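You operate a simulated robot arm through the tools that you are given. There is no shell and no other tool.

You run a simulated robot arm. Do the job below in one go: nothing can be reset, and whatever is moved stays where it is left.

Task
Raise the red bike's saddle to mark 6 and point it straight ahead.
Fine: shut the seat lever again.
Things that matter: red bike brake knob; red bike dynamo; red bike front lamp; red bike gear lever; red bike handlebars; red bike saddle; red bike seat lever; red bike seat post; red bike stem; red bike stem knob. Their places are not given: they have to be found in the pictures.

Only the result counts: the job must be done as asked and must still hold three seconds after the hand-in. Knocking over, shifting, dropping, spilling or breaking anything else fails it.

Robot
A 7-joint arm with a two-finger parallel gripper, fixed in place. Base frame: the origin is at the foot of the arm, x ahead of it, y to its left, z up. Lengths are in m, angles in degrees, forces in N, time in s.
Its first joint turns from -166.0 to 166.0 degrees. Payload 3.43 kg.
The tool frame sits at the grasp point between the pads (the TCP): z along the fingers, y along the line on which they close. The tips reach 0.034 m beyond it. Largest opening 0.128 m; finger width 0.024, thickness 0.012; the body of the gripper, 0.048 by 0.13 m, starts 0.096 m behind the TCP.
Orientation is told as [roll, pitch, yaw] about the base's x, y, z axes, in that order, counted from this pose: with the fingers straight down and closing along the base's y, the tool's x points along the base's -x, its y along +y and its z along -z.

Tools
- The arm moves only by the tool play_rows. Its argument "series" is a list of rows, each a list of 7 numbers: the closure in counts, from 0 (fully open) to 255 (shut), then the shift along the base's x, y, z in m, then the turn, a rotation vector about the base's x, y, z in degrees. In form: [[fingers, tx, ty, tz, rx, ry, rz], ...]. A call has 1 to 20 rows; each row is the pose to reach, as a shift and turn from the pose commanded when the call began. Rows are played at 5 a second. More than 0.05 m and 8.6 degrees between two rows, or a gripper value outside its range, and nothing of the call is played. Where a pose cannot be reached the arm comes as near as it can. A force on the tool above 40 N (or 10 N above the force at the start of the call, whichever is more), or a blocked arm, ends the call early, and 0.2 s more pass. The fingers move at their own pace (about 0.153 m/s each) and stop on an object; they squeeze with about 24 N. The grip force told is the motor's: it shows also when the fingers shut on nothing. Time passes only in rows, and 0.2 s behind the last, so rows that repeat a pose let the fingers close. The reply holds the time, the measured pose of the TCP, the force on the tool along the base axes, the opening and the grip force, in the units named above and with some noise, with the torque about the TCP (base axes, N m) and any sound that the robot's microphone picked up.
- Cameras (640 x 400 px; columns grow to the right, rows downward): "scene" is fixed at [0.2205, -0.6508, 1.7203]; the picture's right is [0.76, -0.65, 0.00], its down [-0.45, -0.52, -0.73] and it looks along [0.48, 0.55, -0.68] (base axes); focal length 352 px, centre (320, 200). "wrist" rides on the gripper at [0.076, -0.011, -0.16] in the tool frame; the picture's right is [0.15, 0.99, 0.00], its down [-0.88, 0.13, -0.46] and it looks along [-0.45, 0.07, 0.89] (tool axes); focal length 234 px, centre (320, 200).
- capture(camera): a new picture of that camera. No time passes.
- locate(camera, pixels): for up to 12 pixels [column, row] of the newest picture of that camera ("zoom" is the newest enlarged one), the place [x, y, z] in the base frame of the surface seen there, good to about 0.003 m. No time passes.
- inspect(camera, box): a new picture of the part [left, top, right, bottom] of that camera's present view, enlarged. No time passes.
- hand_in(): hands the job in; it is judged then, once.

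Leave the gripper open and the arm clear of the work at the hand-in unless told otherwise.

The tools are called after "Call:" as a command line: name --pt "numbers of a row" for each row, then --argument value for the rest, lists and objects as JSON in quotes. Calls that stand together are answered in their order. play_rows: Moves the arm, as the interface text tells. Its arguments: {"type":"object","properties":{"series":{"type":"array"}},"required":["series"]} The other tools are called the same way: capture (camera) takes a picture; locate (camera, pixels) gives the place of the surface under pixels of a picture; inspect (camera, box) takes an enlarged picture of a part of a camera's view; hand_in () hands the job in.

At the start:

```text
t: 0.0
position: [0.4804, 0.1683, 1.2859]
tcp_rot: [0.0, 0.0, -0.1]
wrist_force: [-0.3, -0.3, -0.8]
torque: [0.03, 0.0, 0.01]
finger_gap: 0.1278
gripper_force: 0.1
```

scene: 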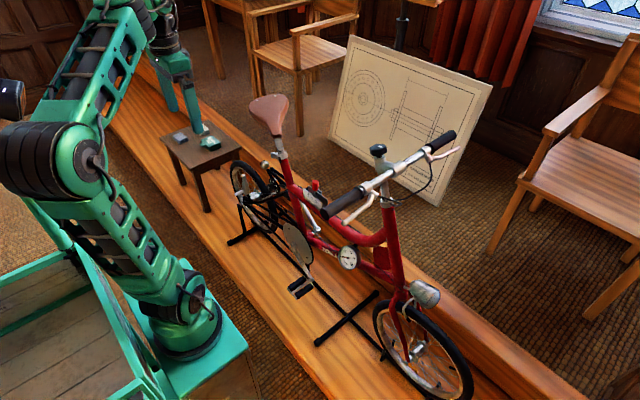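
wrist: 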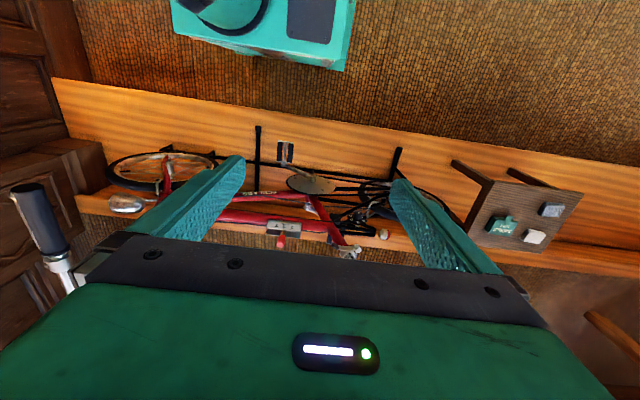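

I see the red bike on a stand with its saddle at about (270,112) in the scene picture. I'll zoom in on the saddle, the seat post and the lever area.

Call:
inspect --camera "scene" --box '[220, 80, 340, 220]'

Call:
inspect --camera "scene" --box '[300, 120, 480, 300]'

```text
2.86 times, centred on (280, 150) of scene
```

zoom: 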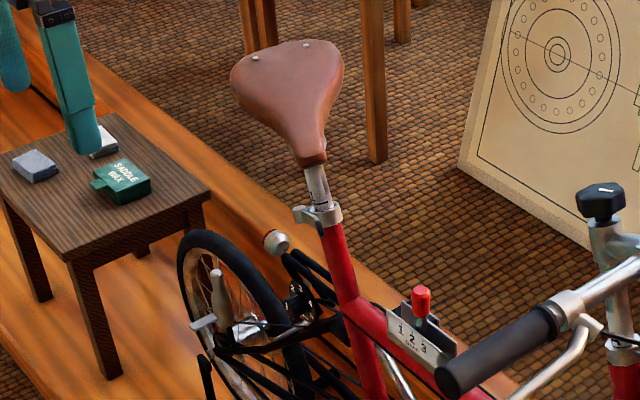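

```text
2.22 times, centred on (390, 210) of scene
```

zoom: 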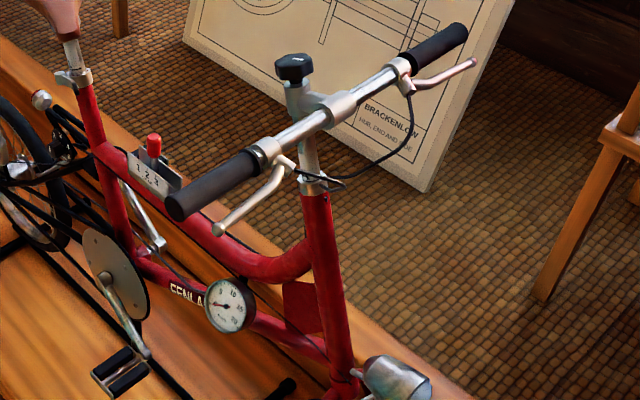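

The seat lever and post sit around (283,150) in the scene picture. I'll zoom tighter there.

Call:
inspect --camera "scene" --box '[256, 125, 306, 165]'

```text
10.00 times, centred on (281, 145) of scene
```

zoom: 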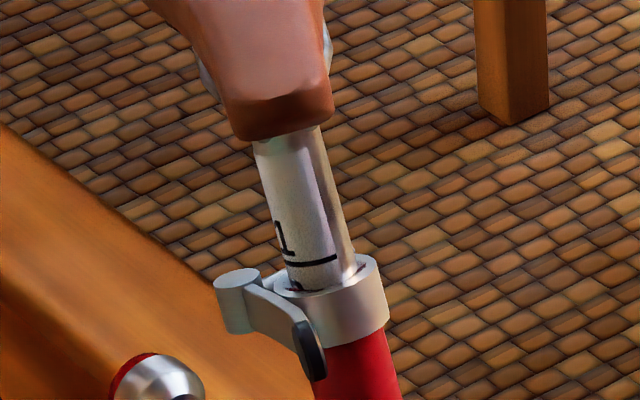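

I read "1" on the post scale just above the collar, with the lever on the collar's left and its black tip at zoom (310,350). Now I'll get places for these points.

Call:
locate --camera "zoom" --pixels '[[238, 295], [270, 310], [310, 350], [350, 310], [330, 285], [315, 260], [290, 180], [335, 200], [275, 115], [160, 375], [355, 370], [300, 285]]'

Call:
inspect --camera "scene" --box '[240, 85, 300, 150]'

```text
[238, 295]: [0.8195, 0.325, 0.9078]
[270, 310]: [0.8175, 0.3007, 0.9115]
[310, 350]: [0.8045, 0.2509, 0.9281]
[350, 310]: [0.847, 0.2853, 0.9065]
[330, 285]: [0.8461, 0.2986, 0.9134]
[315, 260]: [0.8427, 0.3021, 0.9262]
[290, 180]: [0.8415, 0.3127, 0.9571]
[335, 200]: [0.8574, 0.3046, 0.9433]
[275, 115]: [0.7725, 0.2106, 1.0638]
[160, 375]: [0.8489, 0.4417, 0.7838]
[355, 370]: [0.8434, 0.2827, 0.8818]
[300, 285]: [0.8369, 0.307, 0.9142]
```

```text
6.15 times, centred on (270, 118) of scene
```

zoom: 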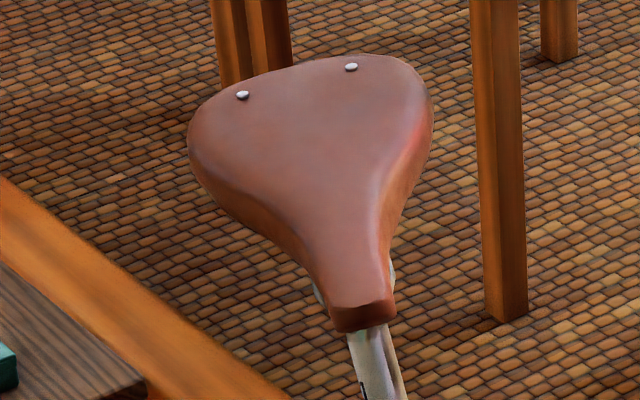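

Next I'll get places on the saddle: its rivets, nose and edges.

Call:
locate --camera "zoom" --pixels '[[243, 95], [351, 67], [360, 295], [362, 320], [310, 140], [200, 150], [425, 130], [330, 240], [365, 345], [300, 65], [340, 295], [385, 290]]'

Call:
inspect --camera "scene" --box '[340, 220, 480, 400]'

```text
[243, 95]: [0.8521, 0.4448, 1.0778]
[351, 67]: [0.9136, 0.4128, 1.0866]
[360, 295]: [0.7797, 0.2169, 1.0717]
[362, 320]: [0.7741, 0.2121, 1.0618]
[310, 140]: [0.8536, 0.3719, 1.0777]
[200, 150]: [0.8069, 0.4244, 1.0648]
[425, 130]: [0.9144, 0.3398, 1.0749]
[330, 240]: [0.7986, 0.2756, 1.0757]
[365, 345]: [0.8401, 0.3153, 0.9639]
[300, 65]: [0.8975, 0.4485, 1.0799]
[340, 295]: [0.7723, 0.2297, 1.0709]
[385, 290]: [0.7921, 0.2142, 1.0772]
```

```text
2.22 times, centred on (410, 310) of scene
```

zoom: 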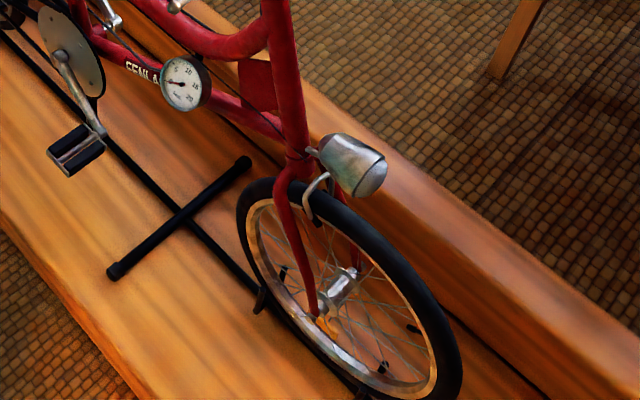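

Now the bike's frame direction: I'll get places along the frame, head tube and wheels.

Call:
capture --camera "scene"

Call:
locate --camera "scene" --pixels '[[285, 164], [291, 185], [299, 213], [306, 235], [388, 220], [394, 250], [399, 280], [330, 222], [350, 237], [370, 237], [240, 180], [410, 350]]'

Call:
locate --camera "scene" --pixels '[[378, 150], [343, 203], [440, 141], [380, 183], [426, 293], [347, 257], [316, 187], [274, 155], [262, 225], [340, 330], [320, 280], [360, 322]]'

```text
taken
```

scene: 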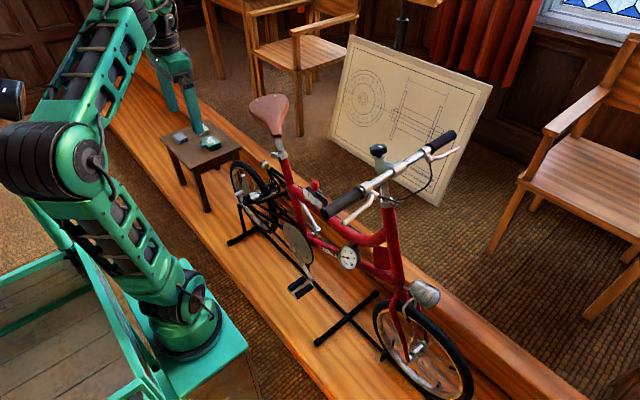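

```text
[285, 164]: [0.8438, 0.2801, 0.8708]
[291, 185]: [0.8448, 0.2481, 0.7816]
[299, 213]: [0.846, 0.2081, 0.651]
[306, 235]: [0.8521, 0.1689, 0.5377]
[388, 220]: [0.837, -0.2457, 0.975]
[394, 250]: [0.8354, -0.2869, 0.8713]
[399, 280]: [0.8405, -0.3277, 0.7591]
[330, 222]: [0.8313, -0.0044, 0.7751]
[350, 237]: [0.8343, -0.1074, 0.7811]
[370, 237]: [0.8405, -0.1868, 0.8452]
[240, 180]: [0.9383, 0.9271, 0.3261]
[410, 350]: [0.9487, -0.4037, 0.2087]
```

```text
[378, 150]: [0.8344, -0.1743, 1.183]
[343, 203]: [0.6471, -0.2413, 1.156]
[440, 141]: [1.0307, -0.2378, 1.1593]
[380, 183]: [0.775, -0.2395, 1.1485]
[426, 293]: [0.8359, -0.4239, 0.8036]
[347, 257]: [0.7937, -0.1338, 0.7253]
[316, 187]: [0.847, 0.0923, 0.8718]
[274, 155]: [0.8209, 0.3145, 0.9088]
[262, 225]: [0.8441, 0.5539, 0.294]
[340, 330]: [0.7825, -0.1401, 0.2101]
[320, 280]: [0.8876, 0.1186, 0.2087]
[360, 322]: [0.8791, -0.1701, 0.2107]
```

The bike lies along y, with forward being -y and its mid-plane near x≈0.85. The saddle nose is turned about 26° toward the robot. The seat lever runs from its pivot at (0.82,0.325,0.908) to its tip at (0.805,0.25,0.928). I'll pitch the tool toward horizontal, away from the bike, to get a closer wrist view.

Call:
play_rows --pt "0 0 0 -0.02 0 -7 0" --pt "0 0 0 -0.04 0 -14 0" --pt "0 0 0 -0.06 0 -21 0" --pt "0 0 0 -0.08 0 -28 0" --pt "0 0 0 -0.1 0 -35 0" --pt "0 0 0 -0.12 0 -42 0" --pt "0 0 0 -0.14 0 -49 0" --pt "0 0 0 -0.16 0 -56 0" --pt "0 0 0 -0.18 0 -63 0" --pt "0 0 0 -0.2 0 -70 0"

Call:
capture --camera "wrist"

Call:
capture --camera "scene"

```text
t: 2.3
position: [0.4775, 0.1818, 1.0573]
tcp_rot: [2.6, -56.8, -0.4]
wrist_force: [0.5, -0.3, -0.1]
torque: [-0.03, -0.03, 0.01]
finger_gap: 0.1279
gripper_force: 0.1
out of reach, approached as far as the arm can: row 10
stopped in row 10: the arm was blocked; the commanded pose is now the measured one
```

```text
taken
```

wrist: 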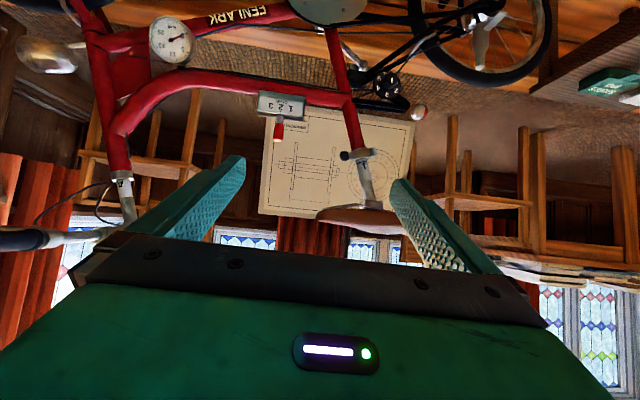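

```text
taken
```

scene: 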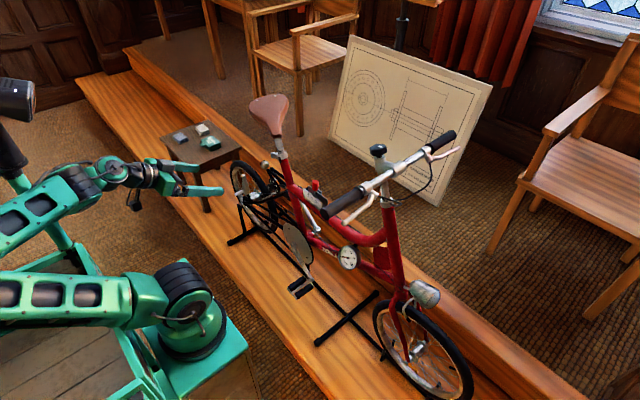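

The tool has pitched to about 57°, and the post shows at (360,180) in the upside-down wrist view. I'll zoom on the post and lever.

Call:
inspect --camera "wrist" --box '[310, 130, 420, 240]'

```text
3.64 times, centred on (365, 185) of wrist
```

zoom: 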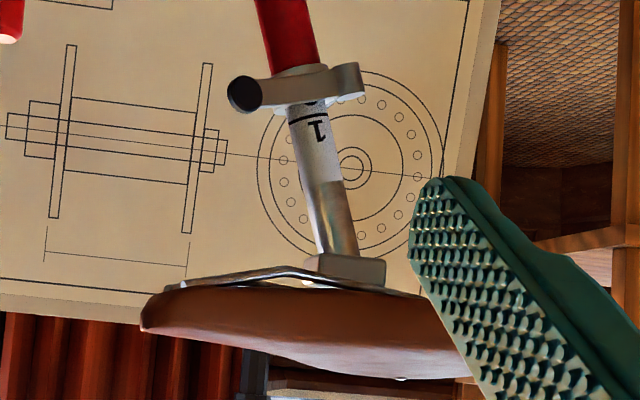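

In this view the post carries a "1" with a line beneath it, and the lever's black knob is at zoom (245,95). I'll get more exact places.

Call:
locate --camera "zoom" --pixels '[[245, 95], [275, 90], [300, 85], [345, 80], [358, 82], [310, 118], [315, 130], [320, 180], [340, 240], [345, 265], [170, 315], [285, 30]]'

```text
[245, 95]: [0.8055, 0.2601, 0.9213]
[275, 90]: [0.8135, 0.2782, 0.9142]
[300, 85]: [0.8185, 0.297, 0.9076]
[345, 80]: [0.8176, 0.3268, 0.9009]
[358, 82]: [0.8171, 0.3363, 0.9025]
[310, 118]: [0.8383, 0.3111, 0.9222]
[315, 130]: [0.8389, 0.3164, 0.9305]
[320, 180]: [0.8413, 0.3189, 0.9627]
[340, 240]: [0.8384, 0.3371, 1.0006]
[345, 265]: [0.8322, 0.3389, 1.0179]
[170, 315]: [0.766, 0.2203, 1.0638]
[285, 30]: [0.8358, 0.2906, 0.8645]
```

The post tilts about 18° backward, and the lever tip is near (0.805,0.255,0.921). I'll move out from the cramped pose and level the tool to horizontal, still clear of the bike.

Call:
play_rows --pt "0 0.03 -0.012 -0.01 0 0 0" --pt "0 0.06 -0.024 -0.02 0 -5 0" --pt "0 0.09 -0.036 -0.03 0 -12 0" --pt "0 0.11 -0.05 -0.04 0 -19 0" --pt "0 0.12 -0.065 -0.05 0 -26 0" --pt "0 0.12 -0.08 -0.06 0 -33 0"

```text
t: 3.4
position: [0.5797, 0.2141, 1.053]
tcp_rot: [18.6, -68.1, -15.6]
wrist_force: [-0.2, 0.6, 0.3]
torque: [0.01, 0.0, -0.01]
finger_gap: 0.1277
gripper_force: 0.0
out of reach, approached as far as the arm can: row 1, 2, 3, 4, 5
stopped in row 5: the arm was blocked; the commanded pose is now the measured one
```

The arm says these poses were out of reach. I'll look at both pictures to understand its posture.

Call:
capture --camera "scene"

Call:
capture --camera "wrist"

Call:
inspect --camera "scene" --box '[0, 60, 260, 360]'

```text
taken
```

scene: 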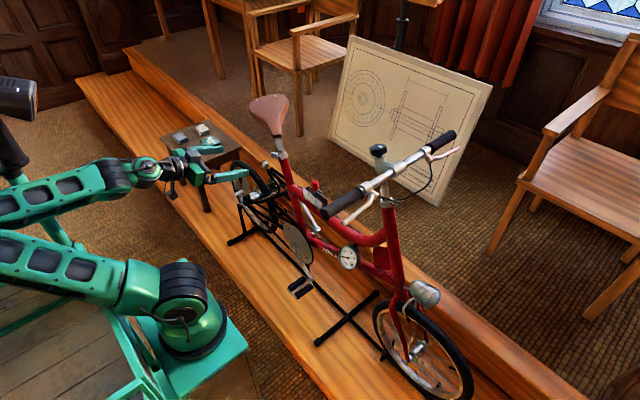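

```text
taken
```

wrist: 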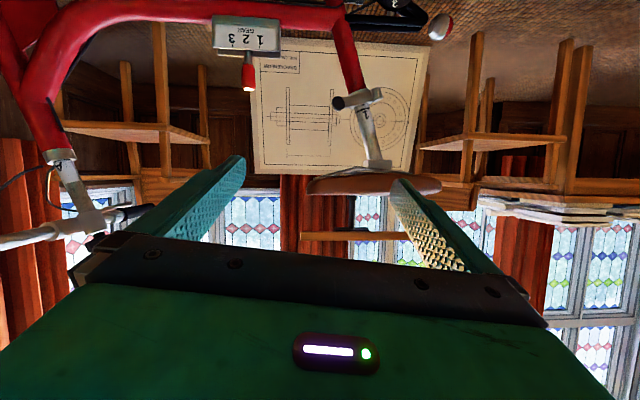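

```text
1.33 times, centred on (130, 210) of scene
```

zoom: 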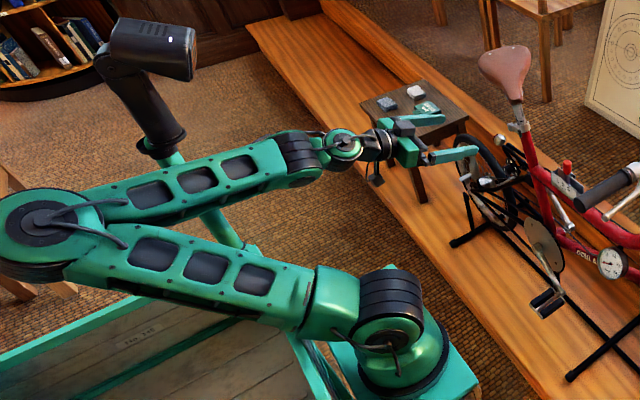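

The arm is folded up because the pose is too near. I'll find the places of its shoulder and elbow to judge its reach.

Call:
locate --camera "zoom" --pixels '[[385, 350], [390, 300], [45, 220], [300, 155], [345, 145], [410, 150], [430, 385], [330, 290], [180, 190], [380, 140]]'

```text
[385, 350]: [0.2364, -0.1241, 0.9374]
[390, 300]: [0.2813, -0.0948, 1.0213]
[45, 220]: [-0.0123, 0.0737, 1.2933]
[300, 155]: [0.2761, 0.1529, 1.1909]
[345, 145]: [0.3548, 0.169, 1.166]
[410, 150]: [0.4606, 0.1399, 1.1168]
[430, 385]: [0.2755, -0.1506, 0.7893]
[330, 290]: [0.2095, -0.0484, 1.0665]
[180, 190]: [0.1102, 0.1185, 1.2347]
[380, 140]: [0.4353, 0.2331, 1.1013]
```

Call:
locate --camera "scene" --pixels '[[230, 350], [190, 345], [200, 320], [180, 275], [205, 300], [165, 285], [120, 290], [140, 285], [60, 275], [10, 225], [60, 195], [145, 175]]'

```text
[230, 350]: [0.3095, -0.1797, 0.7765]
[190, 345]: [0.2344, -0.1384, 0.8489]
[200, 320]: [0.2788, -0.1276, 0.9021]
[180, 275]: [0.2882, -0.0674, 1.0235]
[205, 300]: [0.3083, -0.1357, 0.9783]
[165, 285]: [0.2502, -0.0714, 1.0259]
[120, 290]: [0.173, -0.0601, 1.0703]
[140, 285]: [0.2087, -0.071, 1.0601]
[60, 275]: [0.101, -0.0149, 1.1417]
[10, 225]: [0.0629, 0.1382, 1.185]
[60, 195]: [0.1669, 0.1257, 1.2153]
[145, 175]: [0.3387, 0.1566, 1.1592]
```

The shoulder seems to sit near (0.27,-0.1,0.95), which I did not expect. I'll look at the base closely.

Call:
inspect --camera "scene" --box '[60, 230, 260, 400]'

```text
2.35 times, centred on (160, 315) of scene
```

zoom: 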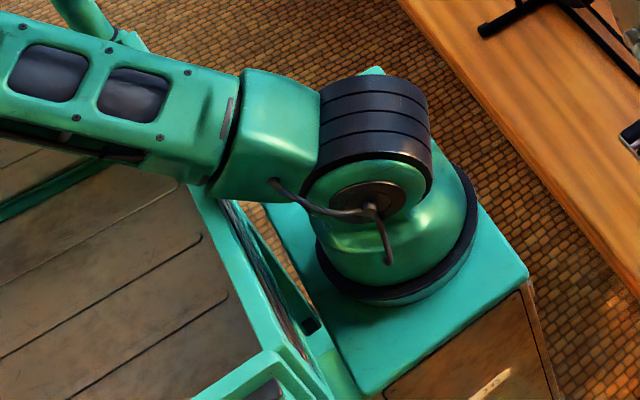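

Call:
locate --camera "zoom" --pixels '[[325, 285], [400, 305], [470, 220], [375, 195], [400, 95], [250, 130], [520, 280], [370, 390], [270, 210], [340, 105], [425, 120], [440, 170]]'

```text
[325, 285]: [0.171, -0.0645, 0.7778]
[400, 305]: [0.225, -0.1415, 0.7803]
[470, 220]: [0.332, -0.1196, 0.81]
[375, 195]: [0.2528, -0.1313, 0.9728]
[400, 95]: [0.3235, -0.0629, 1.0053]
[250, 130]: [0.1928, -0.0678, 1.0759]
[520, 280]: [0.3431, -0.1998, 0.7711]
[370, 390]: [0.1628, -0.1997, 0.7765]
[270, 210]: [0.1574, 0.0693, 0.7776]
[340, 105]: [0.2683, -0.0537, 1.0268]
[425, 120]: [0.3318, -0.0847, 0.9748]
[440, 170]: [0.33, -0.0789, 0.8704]
```

The arm's pedestal stands nearer to the bike than I thought, so its wrist can't fold in too close. The plan for the lever is a pin-like grip near the tip, with one finger above and one below, tool along +x, then swing it outward about its pivot. I'll move further out below saddle height and level the tool.

Call:
play_rows --pt "120 0.02 0.006 -0.02 0 0 0" --pt "120 0.045 0.012 -0.04 0 -5 -1" --pt "120 0.07 0.018 -0.06 0 -10 -2" --pt "120 0.095 0.026 -0.085 0 -15 -3" --pt "120 0.12 0.036 -0.103 0 -20.8 -4.2" --pt "120 0.12 0.036 -0.103 0 -20.8 -4.2"

Call:
capture --camera "wrist"

Call:
capture --camera "scene"

```text
t: 4.3
position: [0.6029, 0.2291, 1.0027]
tcp_rot: [44.0, -64.0, -38.4]
wrist_force: [0.5, -0.3, 0.1]
torque: [0.01, -0.02, 0.0]
finger_gap: 0.0678
gripper_force: 0.1
stopped in row 4: the arm was blocked; the commanded pose is now the measured one
```

```text
taken
```

wrist: 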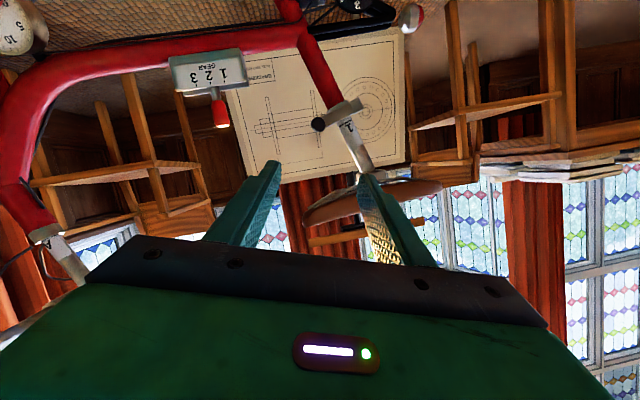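

```text
taken
```

scene: 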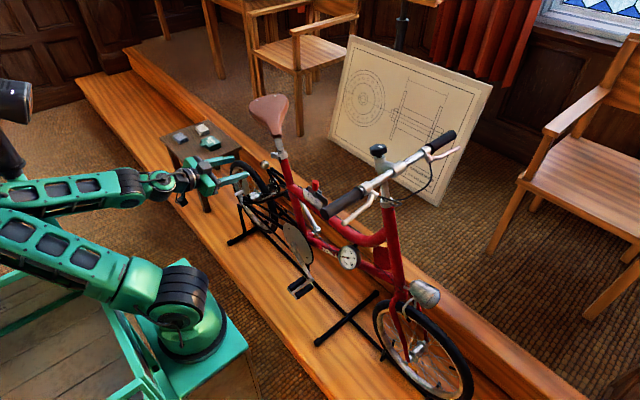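

The arm is blocked again and the tool's roll drifted, so it may be touching something near its elbow, such as the black pole at (10,130). I'll check the places there.

Call:
locate --camera "scene" --pixels '[[10, 100], [10, 150], [8, 180], [20, 195], [60, 190], [20, 230], [5, 230], [125, 190], [160, 185], [190, 180], [60, 290], [5, 170]]'

Call:
inspect --camera "scene" --box '[0, 70, 220, 290]'

```text
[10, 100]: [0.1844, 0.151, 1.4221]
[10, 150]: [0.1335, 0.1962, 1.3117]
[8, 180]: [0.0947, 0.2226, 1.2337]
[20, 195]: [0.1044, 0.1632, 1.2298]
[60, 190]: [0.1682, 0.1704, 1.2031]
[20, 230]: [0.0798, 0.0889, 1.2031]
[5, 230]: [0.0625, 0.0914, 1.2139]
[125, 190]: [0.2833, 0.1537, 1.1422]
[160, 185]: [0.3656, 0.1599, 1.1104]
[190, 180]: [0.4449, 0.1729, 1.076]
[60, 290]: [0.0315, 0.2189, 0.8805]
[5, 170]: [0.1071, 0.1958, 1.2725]
```

```text
1.82 times, centred on (110, 180) of scene
```

zoom: 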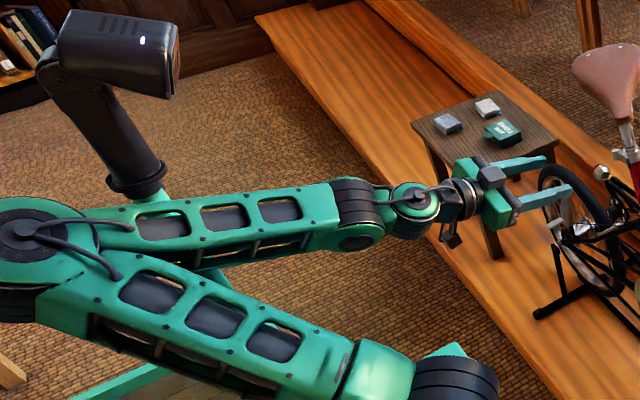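

The forearm is leaning on the mast near (0.10,0.22,1.23), and that is what blocks the arm. I'll back out upward, return the tool to pointing down, and then come back radially so the elbow stays clear of the mast.

Call:
play_rows --pt "120 -0.005 -0.008 0.028 -1.7 7.0 0.9" --pt "120 -0.01 -0.016 0.056 -3.4 14.0 1.7" --pt "120 -0.015 -0.024 0.084 -5.1 20.9 2.6" --pt "120 -0.02 -0.032 0.112 -6.8 27.9 3.4" --pt "120 -0.025 -0.04 0.14 -8.5 34.9 4.3" --pt "120 -0.03 -0.048 0.168 -10.2 41.8 5.2" --pt "120 -0.035 -0.056 0.196 -11.9 48.8 6.0" --pt "120 -0.04 -0.064 0.224 -13.6 55.8 6.9" --pt "120 -0.045 -0.072 0.252 -15.3 62.7 7.7" --pt "120 -0.05 -0.08 0.28 -17.0 69.7 8.6" --pt "120 -0.05 -0.08 0.28 -17.0 69.7 8.6"

Call:
capture --camera "scene"

```text
t: 6.7
position: [0.5444, 0.1772, 1.2899]
tcp_rot: [0.3, -1.0, 1.8]
wrist_force: [-0.3, 0.0, 1.0]
torque: [0.0, -0.03, -0.01]
finger_gap: 0.0677
gripper_force: 0.0
```

```text
taken
```

scene: 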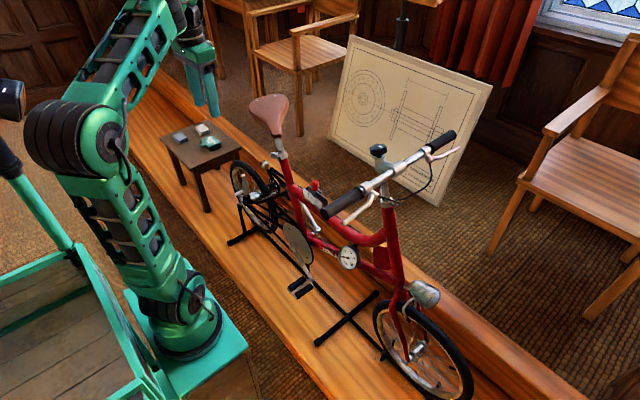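

The arm is now free, with its elbow upright at (90,140). Next I'll turn the tool about the vertical by -46° so the fingers will later close along the post axis, and move out to about (0.66,0.18,1.28).

Call:
play_rows --pt "120 0.016 0 0 0 0 -6.6" --pt "120 0.033 0 0 0 0 -13.2" --pt "120 0.05 0 0 0 0 -19.8" --pt "120 0.066 0 0 0 0 -26.4" --pt "120 0.083 0 0 0 0 -33" --pt "120 0.1 0 0 0 0 -39.6" --pt "120 0.116 0 0 0 0 -46.2" --pt "120 0.116 0 0 0 0 -46.2"

Call:
capture --camera "scene"

```text
t: 8.5
position: [0.6628, 0.1781, 1.287]
tcp_rot: [0.1, -0.9, -44.5]
wrist_force: [-0.3, 0.0, 0.4]
torque: [-0.02, 0.0, 0.01]
finger_gap: 0.0677
gripper_force: 0.0
```

```text
taken
```

scene: 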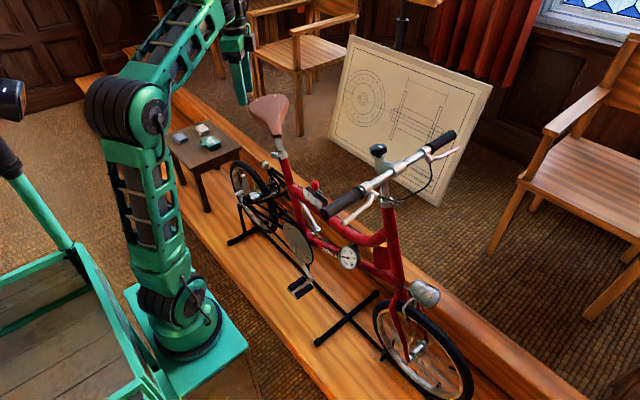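

The posture looks good. Now I'll tilt the tool outward along the radial direction in two stages while descending, starting with 45°.

Call:
play_rows --pt "120 0.003 0.001 -0.025 3.25 -5.6 0" --pt "120 0.006 0.003 -0.05 6.5 -11.3 0" --pt "120 0.009 0.005 -0.075 9.75 -16.9 0" --pt "120 0.012 0.007 -0.1 13 -22.5 0" --pt "120 0.015 0.008 -0.125 16.25 -28.1 0" --pt "120 0.018 0.009 -0.15 19.5 -33.8 0" --pt "120 0.02 0.01 -0.175 22.75 -39.4 0" --pt "120 0.02 0.01 -0.175 22.75 -39.4 0"

Call:
capture --camera "scene"

Call:
capture --camera "wrist"

```text
t: 10.5
position: [0.7132, 0.0922, 1.1215]
tcp_rot: [47.4, -3.1, -59.5]
wrist_force: [1.0, 1.3, -1.8]
torque: [-0.15, 0.0, -0.1]
finger_gap: 0.0677
gripper_force: 0.0
out of reach, approached as far as the arm can: row 2, 3
stopped in row 8: the arm was blocked; the commanded pose is now the measured one
```

```text
taken
```

scene: 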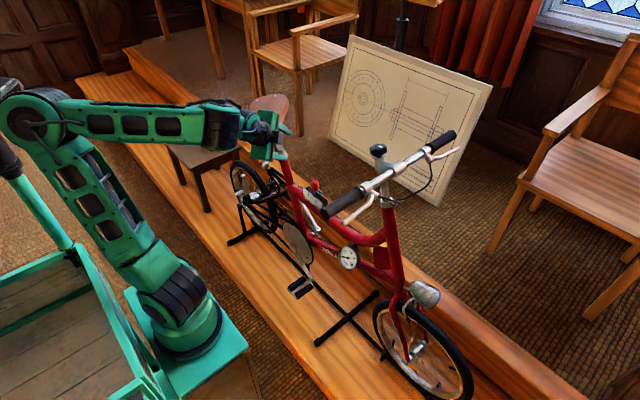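

```text
taken
```

wrist: 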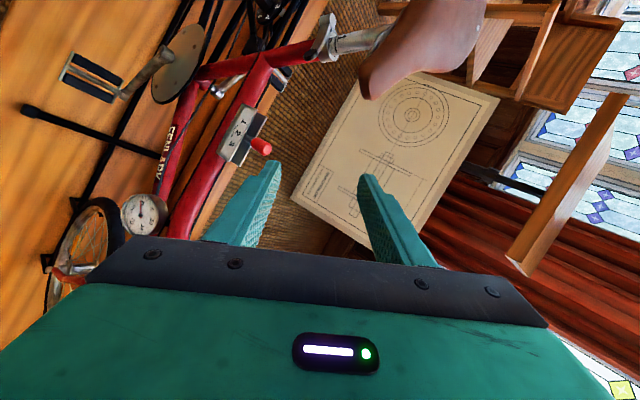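

The pose ended about 0.1 m off in y. I'll check where the elbow is relative to the mast and the gripper relative to the saddle.

Call:
locate --camera "scene" --pixels '[[35, 120], [10, 130], [5, 90], [10, 165], [40, 215], [80, 120], [165, 130], [215, 125], [235, 130], [260, 150], [75, 170], [180, 290]]'

Call:
inspect --camera "scene" --box '[0, 50, 320, 250]'

```text
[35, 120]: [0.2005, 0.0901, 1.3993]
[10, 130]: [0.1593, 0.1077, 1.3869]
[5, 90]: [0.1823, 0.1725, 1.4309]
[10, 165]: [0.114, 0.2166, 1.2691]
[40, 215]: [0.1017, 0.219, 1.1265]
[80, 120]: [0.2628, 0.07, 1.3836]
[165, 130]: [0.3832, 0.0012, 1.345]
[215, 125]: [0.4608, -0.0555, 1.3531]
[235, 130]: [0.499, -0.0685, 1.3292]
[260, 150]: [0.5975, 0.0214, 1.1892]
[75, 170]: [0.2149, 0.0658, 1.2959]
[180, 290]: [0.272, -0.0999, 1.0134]
```

```text
2.00 times, centred on (160, 150) of scene
```

zoom: 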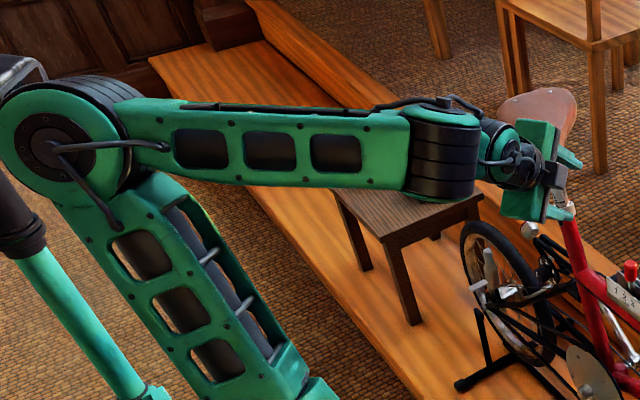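

The elbow pressed against the mast's head at (0.18,0.17,1.43). I'll lift back to tool-down and then use another approach: tilt the tool sideways from the bike's front, pointing +y and down with the fingers closing along x, which keeps the elbow away from the mast.

Call:
play_rows --pt "120 -0.005 0.0 0.025 -3.1 6.0 0" --pt "120 -0.01 0.0 0.05 -6.3 12.0 0" --pt "120 -0.015 0.0 0.075 -9.4 18.0 0" --pt "120 -0.02 0.0 0.1 -12.6 24.0 0" --pt "120 -0.025 0.0 0.125 -15.7 30.0 0" --pt "120 -0.03 0.0 0.15 -18.9 36.1 0" --pt "120 -0.035 0.0 0.17 -22 42.1 0" --pt "120 -0.035 0.0 0.17 -22 42.1 0"

Call:
capture --camera "scene"

```text
t: 12.5
position: [0.6999, -0.0073, 1.2973]
tcp_rot: [-0.2, -0.7, -71.0]
wrist_force: [2.4, -2.1, -1.1]
torque: [0.23, 0.34, -0.03]
finger_gap: 0.0676
gripper_force: 0.0
out of reach, approached as far as the arm can: row 6, 7
stopped in row 8: the arm was blocked; the commanded pose is now the measured one
```

```text
taken
```

scene: 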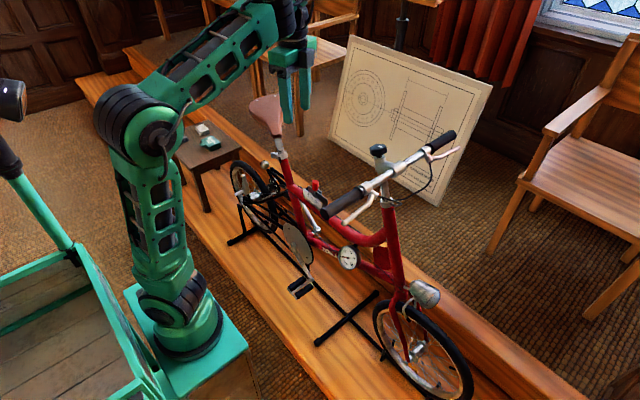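

The tool points down at (0.70,-0.007,1.297) with yaw -71°. I want yaw near +90° so the camera ends on the lower side, away from the saddle. I'll turn back through 0 in steps.

Call:
play_rows --pt "120 -0.01 0.01 0 0 0 8" --pt "120 -0.02 0.02 0 0 0 16" --pt "120 -0.03 0.03 0 0 0 24" --pt "120 -0.04 0.04 0 0 0 32" --pt "120 -0.05 0.05 0 0 0 40" --pt "120 -0.05 0.06 0 0 0 48" --pt "120 -0.05 0.06 0 0 0 56" --pt "120 -0.05 0.06 0 0 0 64" --pt "120 -0.05 0.06 0 0 0 71" --pt "120 -0.05 0.06 0 0 0 71"

Call:
capture --camera "scene"

```text
t: 14.7
position: [0.6431, 0.0537, 1.3017]
tcp_rot: [0.2, -0.8, 0.3]
wrist_force: [-0.4, -0.3, 0.5]
torque: [0.01, 0.0, 0.01]
finger_gap: 0.0678
gripper_force: 0.1
```

```text
taken
```

scene: 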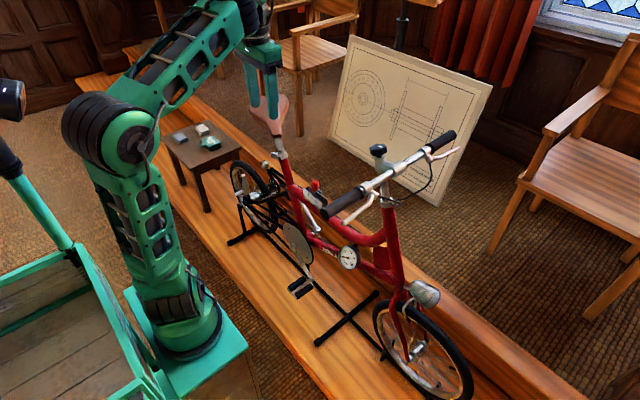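

That tracked well. Continuing the turn by +90° in place.

Call:
play_rows --pt "120 0 0 0 0 0 8" --pt "120 0 0 0 0 0 16" --pt "120 0 0 0 0 0 24" --pt "120 0 0 0 0 0 32" --pt "120 0 0 0 0 0 40" --pt "120 0 0 0 0 0 48" --pt "120 0 0 0 0 0 56" --pt "120 0 0 0 0 0 64" --pt "120 0 0 0 0 0 72" --pt "120 0 0 0 0 0 80" --pt "120 0 0 0 0 0 88" --pt "120 0 0 0 0 0 88"

Call:
capture --camera "scene"

Call:
capture --camera "wrist"

```text
t: 17.3
position: [0.6407, 0.0537, 1.2999]
tcp_rot: [0.2, -0.8, 88.4]
wrist_force: [-0.1, 0.3, -0.6]
torque: [0.02, -0.01, -0.01]
finger_gap: 0.0676
gripper_force: 0.0
```

```text
taken
```

scene: 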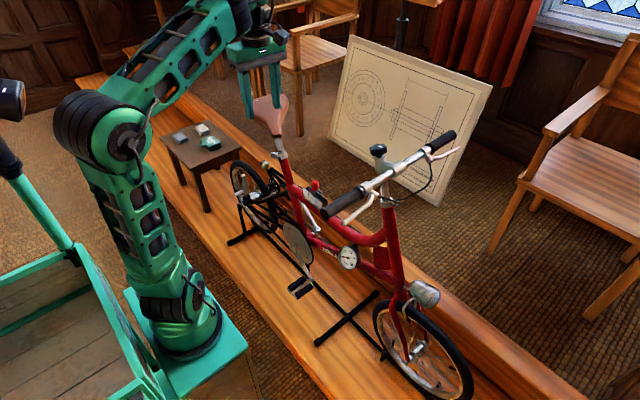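

```text
taken
```

wrist: 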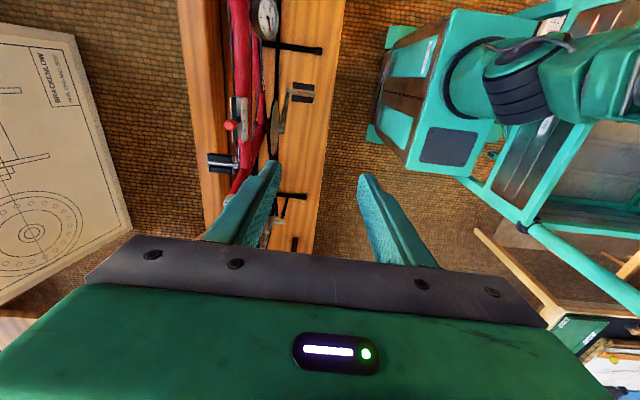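

The yaw is now 88° with the camera on the front side. I'll tilt the tool 45° about x, pointing it to +y and down, while moving to about (0.70,0.09,1.2), clear of the handlebars and saddle.

Call:
play_rows --pt "120 0.01 0.006 -0.015 7.5 0 0" --pt "120 0.02 0.012 -0.03 15 0 0" --pt "120 0.03 0.018 -0.045 22.5 0 0" --pt "120 0.04 0.024 -0.06 30 0 0" --pt "120 0.05 0.03 -0.08 37.5 0 0" --pt "120 0.06 0.036 -0.1 45 0 0" --pt "120 0.06 0.036 -0.1 45 0 0"

Call:
capture --camera "scene"

Call:
capture --camera "wrist"

```text
t: 19.1
position: [0.7302, 0.0429, 1.2255]
tcp_rot: [0.0, -42.6, 107.0]
wrist_force: [0.2, 0.1, -0.9]
torque: [0.02, 0.02, 0.02]
finger_gap: 0.0675
gripper_force: 0.0
out of reach, approached as far as the arm can: row 1, 2, 3, 4, 5, 6, 7
stopped in row 7: the arm was blocked; the commanded pose is now the measured one
```

```text
taken
```

scene: 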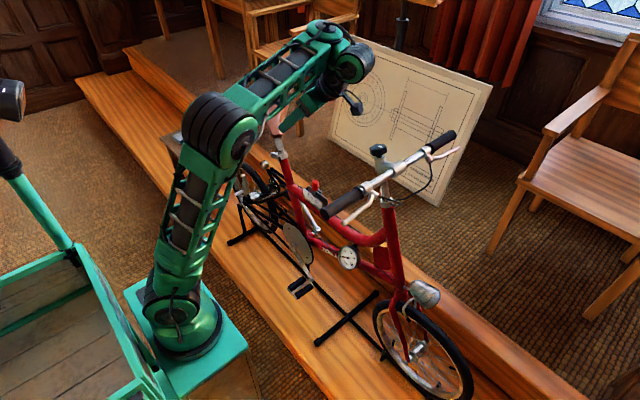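

```text
taken
```

wrist: 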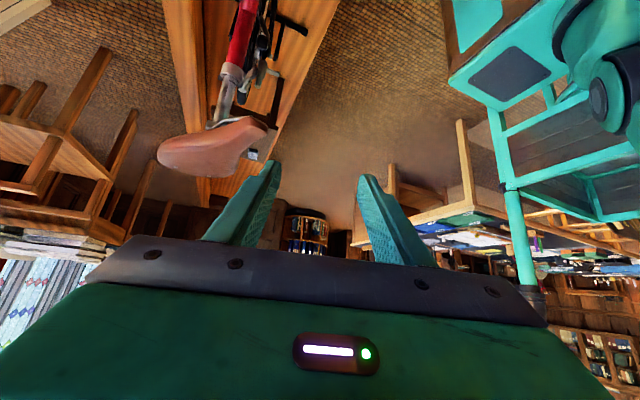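

The tool now points at about azimuth 107° and 47° down, which is near what I want. I'll try to correct the azimuth by -17° while advancing to about (0.76,0.10,1.14).

Call:
play_rows --pt "120 0.01 0.012 -0.02 0 0 -4" --pt "120 0.02 0.024 -0.04 0 0 -8" --pt "120 0.03 0.036 -0.06 0 0 -12" --pt "120 0.03 0.05 -0.08 0 0 -17" --pt "120 0.03 0.05 -0.08 0 0 -17"

Call:
capture --camera "scene"

Call:
capture --camera "wrist"

```text
t: 19.8
position: [0.8, -0.0575, 1.1107]
tcp_rot: [13.3, -32.7, 83.1]
wrist_force: [2.2, -0.7, -1.6]
torque: [0.08, 0.2, 0.13]
finger_gap: 0.0678
gripper_force: 0.1
out of reach, approached as far as the arm can: row 1, 2, 3
stopped in row 3: the force on the tool passed its limit at 202 N (the readings are from after the stop); the commanded pose is now the measured one
```

```text
taken
```

scene: 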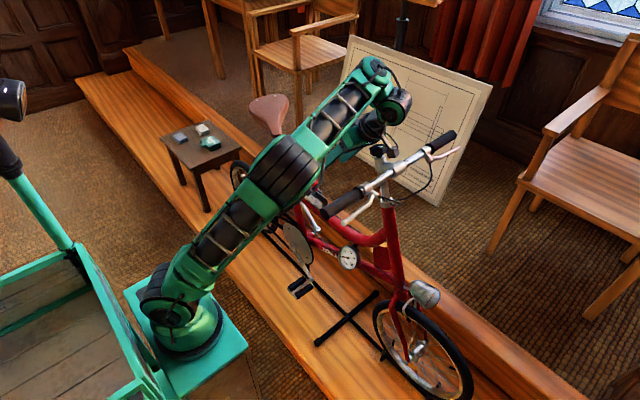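

```text
taken
```

wrist: 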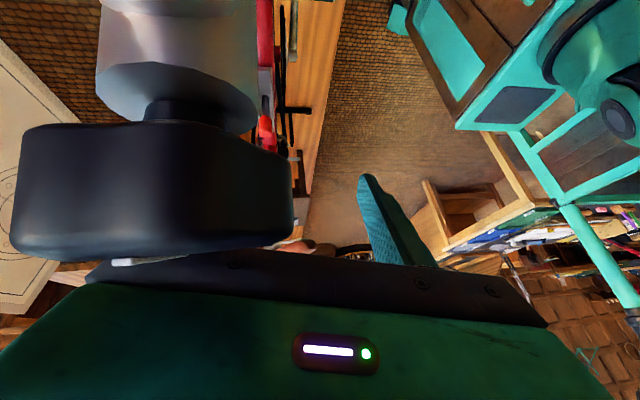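

The arm went off course and its palm touched the stem knob with 202 N. It has stopped now with only small residual force. The knob fills the wrist view at (155,190). I'll back straight up slowly, orientation unchanged, and then check the knob and handlebars.

Call:
play_rows --pt "120 0 0.0 0.015 0 0 0" --pt "120 0 0.0 0.03 0 0 0" --pt "120 0 0.0 0.05 0 0 0"

Call:
capture --camera "wrist"

Call:
capture --camera "scene"

```text
t: 20.6
position: [0.7969, -0.0573, 1.1616]
tcp_rot: [13.8, -32.5, 82.5]
wrist_force: [1.1, -0.7, 0.5]
torque: [-0.03, 0.01, 0.01]
finger_gap: 0.0676
gripper_force: 0.0
```

```text
taken
```

wrist: 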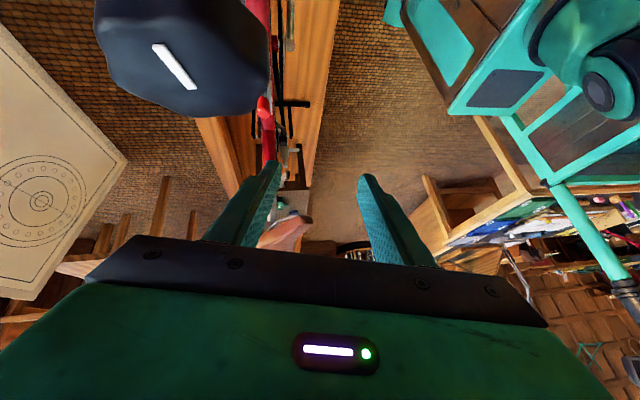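

```text
taken
```

scene: 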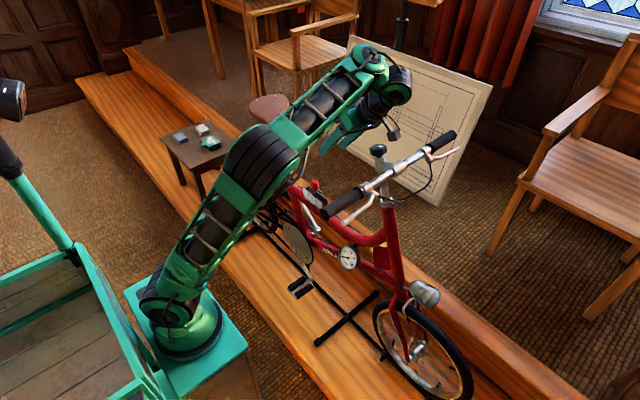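

The arm is free of the knob. Now I'll compare the knob and handlebars with the first pictures.

Call:
inspect --camera "scene" --box '[300, 120, 480, 300]'

Call:
inspect --camera "scene" --box '[355, 135, 405, 165]'

Call:
locate --camera "scene" --pixels '[[378, 150], [343, 203], [440, 141], [380, 183], [426, 293], [388, 220], [394, 250], [316, 187]]'

```text
2.22 times, centred on (390, 210) of scene
```

zoom: 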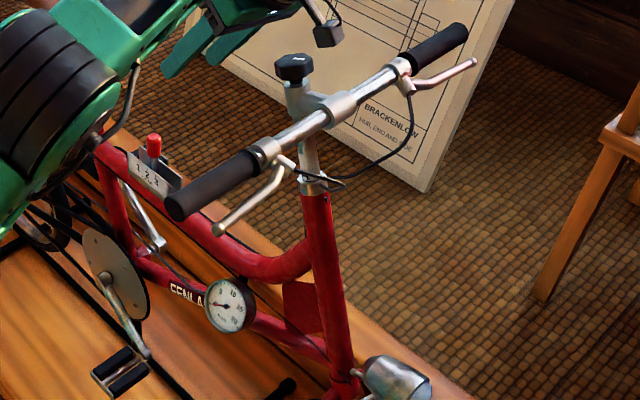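

```text
12.80 times, centred on (380, 150) of scene
```

zoom: 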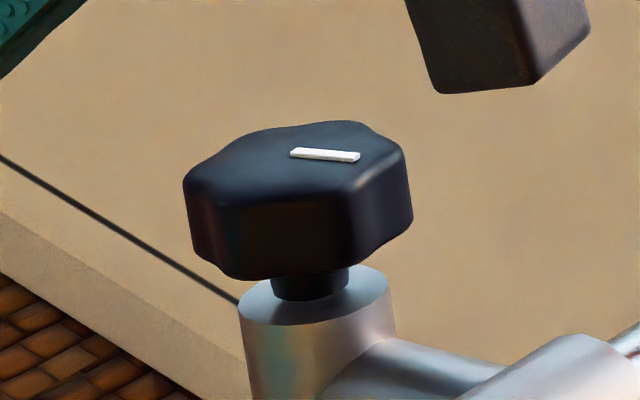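

```text
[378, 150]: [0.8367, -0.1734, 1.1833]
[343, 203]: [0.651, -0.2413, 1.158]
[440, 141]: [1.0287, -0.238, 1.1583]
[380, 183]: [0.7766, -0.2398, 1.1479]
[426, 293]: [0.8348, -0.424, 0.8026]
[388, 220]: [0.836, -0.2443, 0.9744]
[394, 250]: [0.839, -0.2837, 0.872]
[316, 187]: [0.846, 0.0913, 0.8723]
```

The handlebars, stem and knob all read the same places as at the start. Next I'll check where the arm's links are relative to the bike.

Call:
capture --camera "scene"

Call:
locate --camera "scene" --pixels '[[265, 160], [285, 170], [240, 190], [300, 140], [325, 105], [365, 60], [395, 85], [375, 100], [340, 130], [393, 130], [205, 230], [185, 290]]'

Call:
inspect --camera "scene" --box '[160, 40, 420, 240]'

```text
taken
```

scene: 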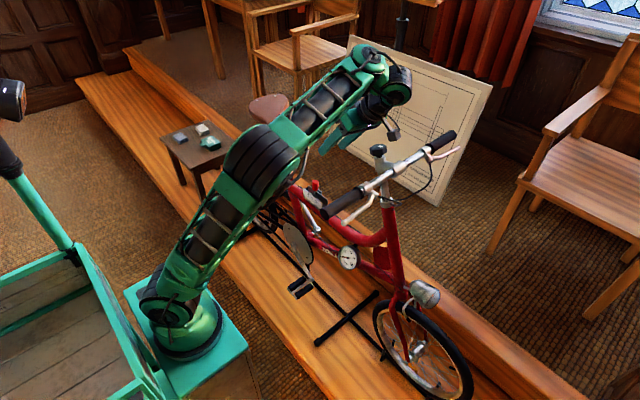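

```text
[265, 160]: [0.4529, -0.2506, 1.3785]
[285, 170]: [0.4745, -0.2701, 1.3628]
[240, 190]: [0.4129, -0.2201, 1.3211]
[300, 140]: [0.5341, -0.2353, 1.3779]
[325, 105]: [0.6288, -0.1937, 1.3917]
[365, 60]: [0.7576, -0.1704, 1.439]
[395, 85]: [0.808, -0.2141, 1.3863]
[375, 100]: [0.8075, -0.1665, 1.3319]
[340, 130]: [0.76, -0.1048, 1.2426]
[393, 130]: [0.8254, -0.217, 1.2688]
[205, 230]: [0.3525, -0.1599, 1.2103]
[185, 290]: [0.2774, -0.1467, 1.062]
```

```text
2.00 times, centred on (290, 140) of scene
```

zoom: 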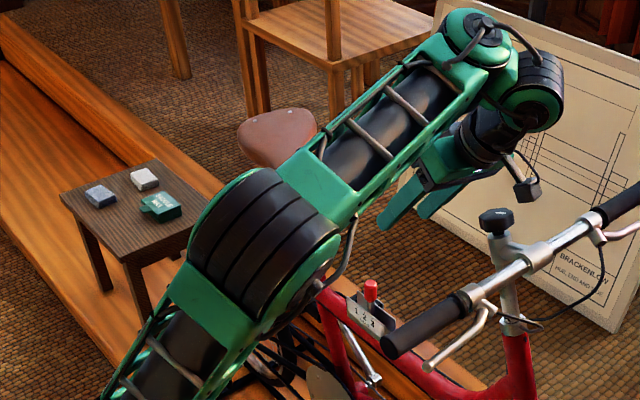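

The elbow now leans to the right and high at (0.45,-0.25,1.38), well away from the mast, and moves track properly in this posture. I'll shift +y, away from the knob, keeping orientation.

Call:
play_rows --pt "120 0 0.02 0.02 0 0 0" --pt "120 0 0.045 0.02 0 0 0" --pt "120 0 0.07 0.02 0 0 0" --pt "120 0 0.095 0.02 0 0 0" --pt "120 0 0.12 0.02 0 0 0" --pt "120 0 0.12 0.02 0 0 0"

Call:
capture --camera "scene"

Call:
capture --camera "wrist"

```text
t: 22.0
position: [0.7981, 0.0649, 1.1814]
tcp_rot: [13.6, -32.5, 82.5]
wrist_force: [-0.2, -0.3, -0.8]
torque: [-0.04, -0.02, 0.04]
finger_gap: 0.0677
gripper_force: 0.1
```

```text
taken
```

scene: 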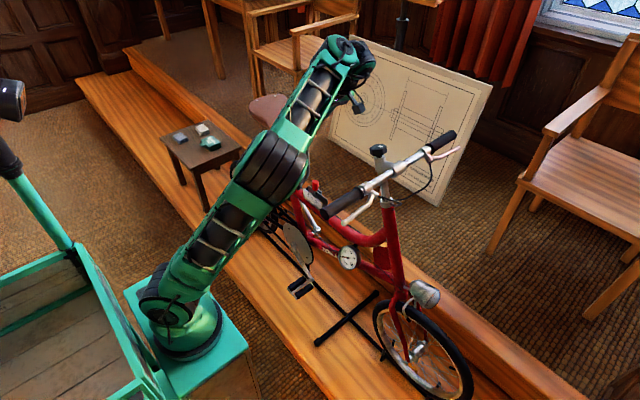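

```text
taken
```

wrist: 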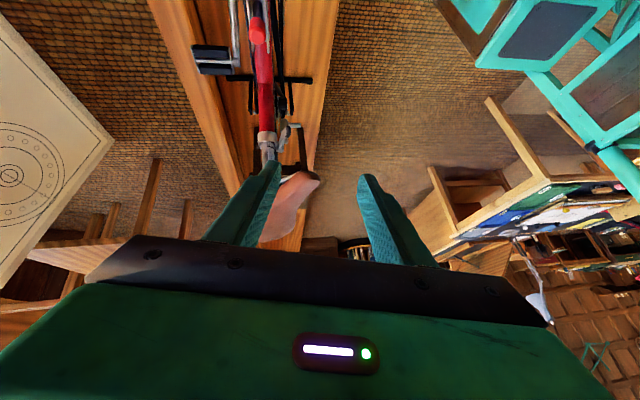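

Tracking is exact now. In the wrist view I see the saddle nose at (305,180) and the lever below it near (285,135). I'll adjust the orientation in small steps toward azimuth 80°, 48° off vertical.

Call:
play_rows --pt "120 0 0.0 0 3.4 -3.1 -2.9" --pt "120 0 0.0 0 6.8 -6.2 -5.8"

```text
t: 22.6
position: [0.7973, 0.0639, 1.1807]
tcp_rot: [7.3, -40.2, 80.6]
wrist_force: [0.3, 1.0, 0.1]
torque: [-0.01, 0.01, 0.0]
finger_gap: 0.0677
gripper_force: 0.0
```

Good, no reach warnings. I'll do the other half.

Call:
play_rows --pt "120 0 0.0 0 3.4 -3.1 -2.9" --pt "120 0 0.0 0 6.8 -6.2 -5.8" --pt "120 0 0.0 0 6.8 -6.2 -5.8"

Call:
capture --camera "wrist"

Call:
inspect --camera "wrist" --box '[230, 90, 370, 220]'

```text
t: 23.4
position: [0.7968, 0.064, 1.1799]
tcp_rot: [0.3, -47.9, 79.3]
wrist_force: [-0.6, 0.4, -0.5]
torque: [-0.02, -0.01, 0.01]
finger_gap: 0.0678
gripper_force: 0.0
```

```text
taken
```

wrist: 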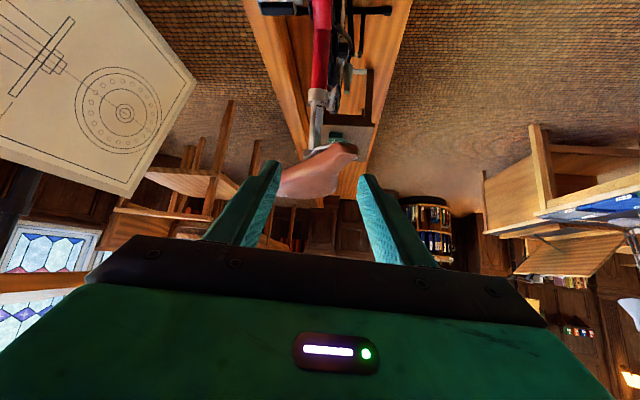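

```text
3.08 times, centred on (300, 155) of wrist
```

zoom: 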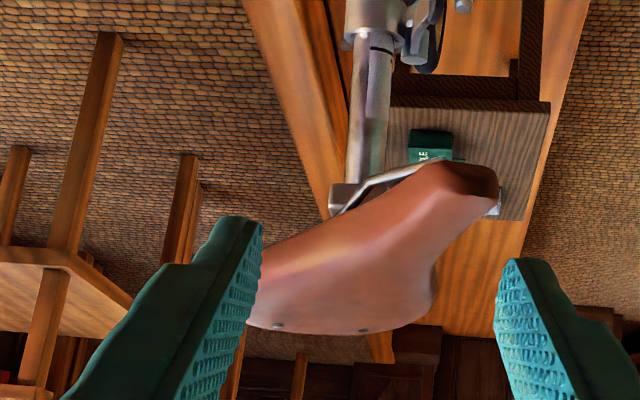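

The orientation is right. The lever's black tip shows at zoom (430,65) and the saddle nose at (480,185). I'll locate both from here.

Call:
locate --camera "zoom" --pixels '[[428, 66], [430, 40], [410, 30], [378, 55], [365, 120], [480, 180], [470, 195], [425, 175], [345, 195], [375, 10], [415, 10], [440, 200]]'

Call:
inspect --camera "wrist" --box '[290, 60, 360, 120]'

```text
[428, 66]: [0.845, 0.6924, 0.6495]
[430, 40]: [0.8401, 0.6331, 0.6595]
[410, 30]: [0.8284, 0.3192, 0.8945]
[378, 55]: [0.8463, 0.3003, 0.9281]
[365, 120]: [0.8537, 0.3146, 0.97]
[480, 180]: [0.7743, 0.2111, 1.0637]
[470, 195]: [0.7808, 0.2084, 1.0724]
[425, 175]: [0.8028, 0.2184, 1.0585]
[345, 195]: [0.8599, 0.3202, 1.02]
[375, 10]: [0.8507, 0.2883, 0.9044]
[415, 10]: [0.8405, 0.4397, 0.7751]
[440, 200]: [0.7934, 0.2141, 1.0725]
```

```text
6.67 times, centred on (325, 90) of wrist
```

zoom: 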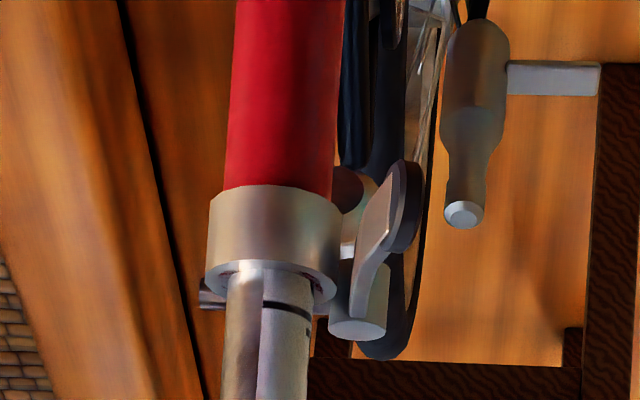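

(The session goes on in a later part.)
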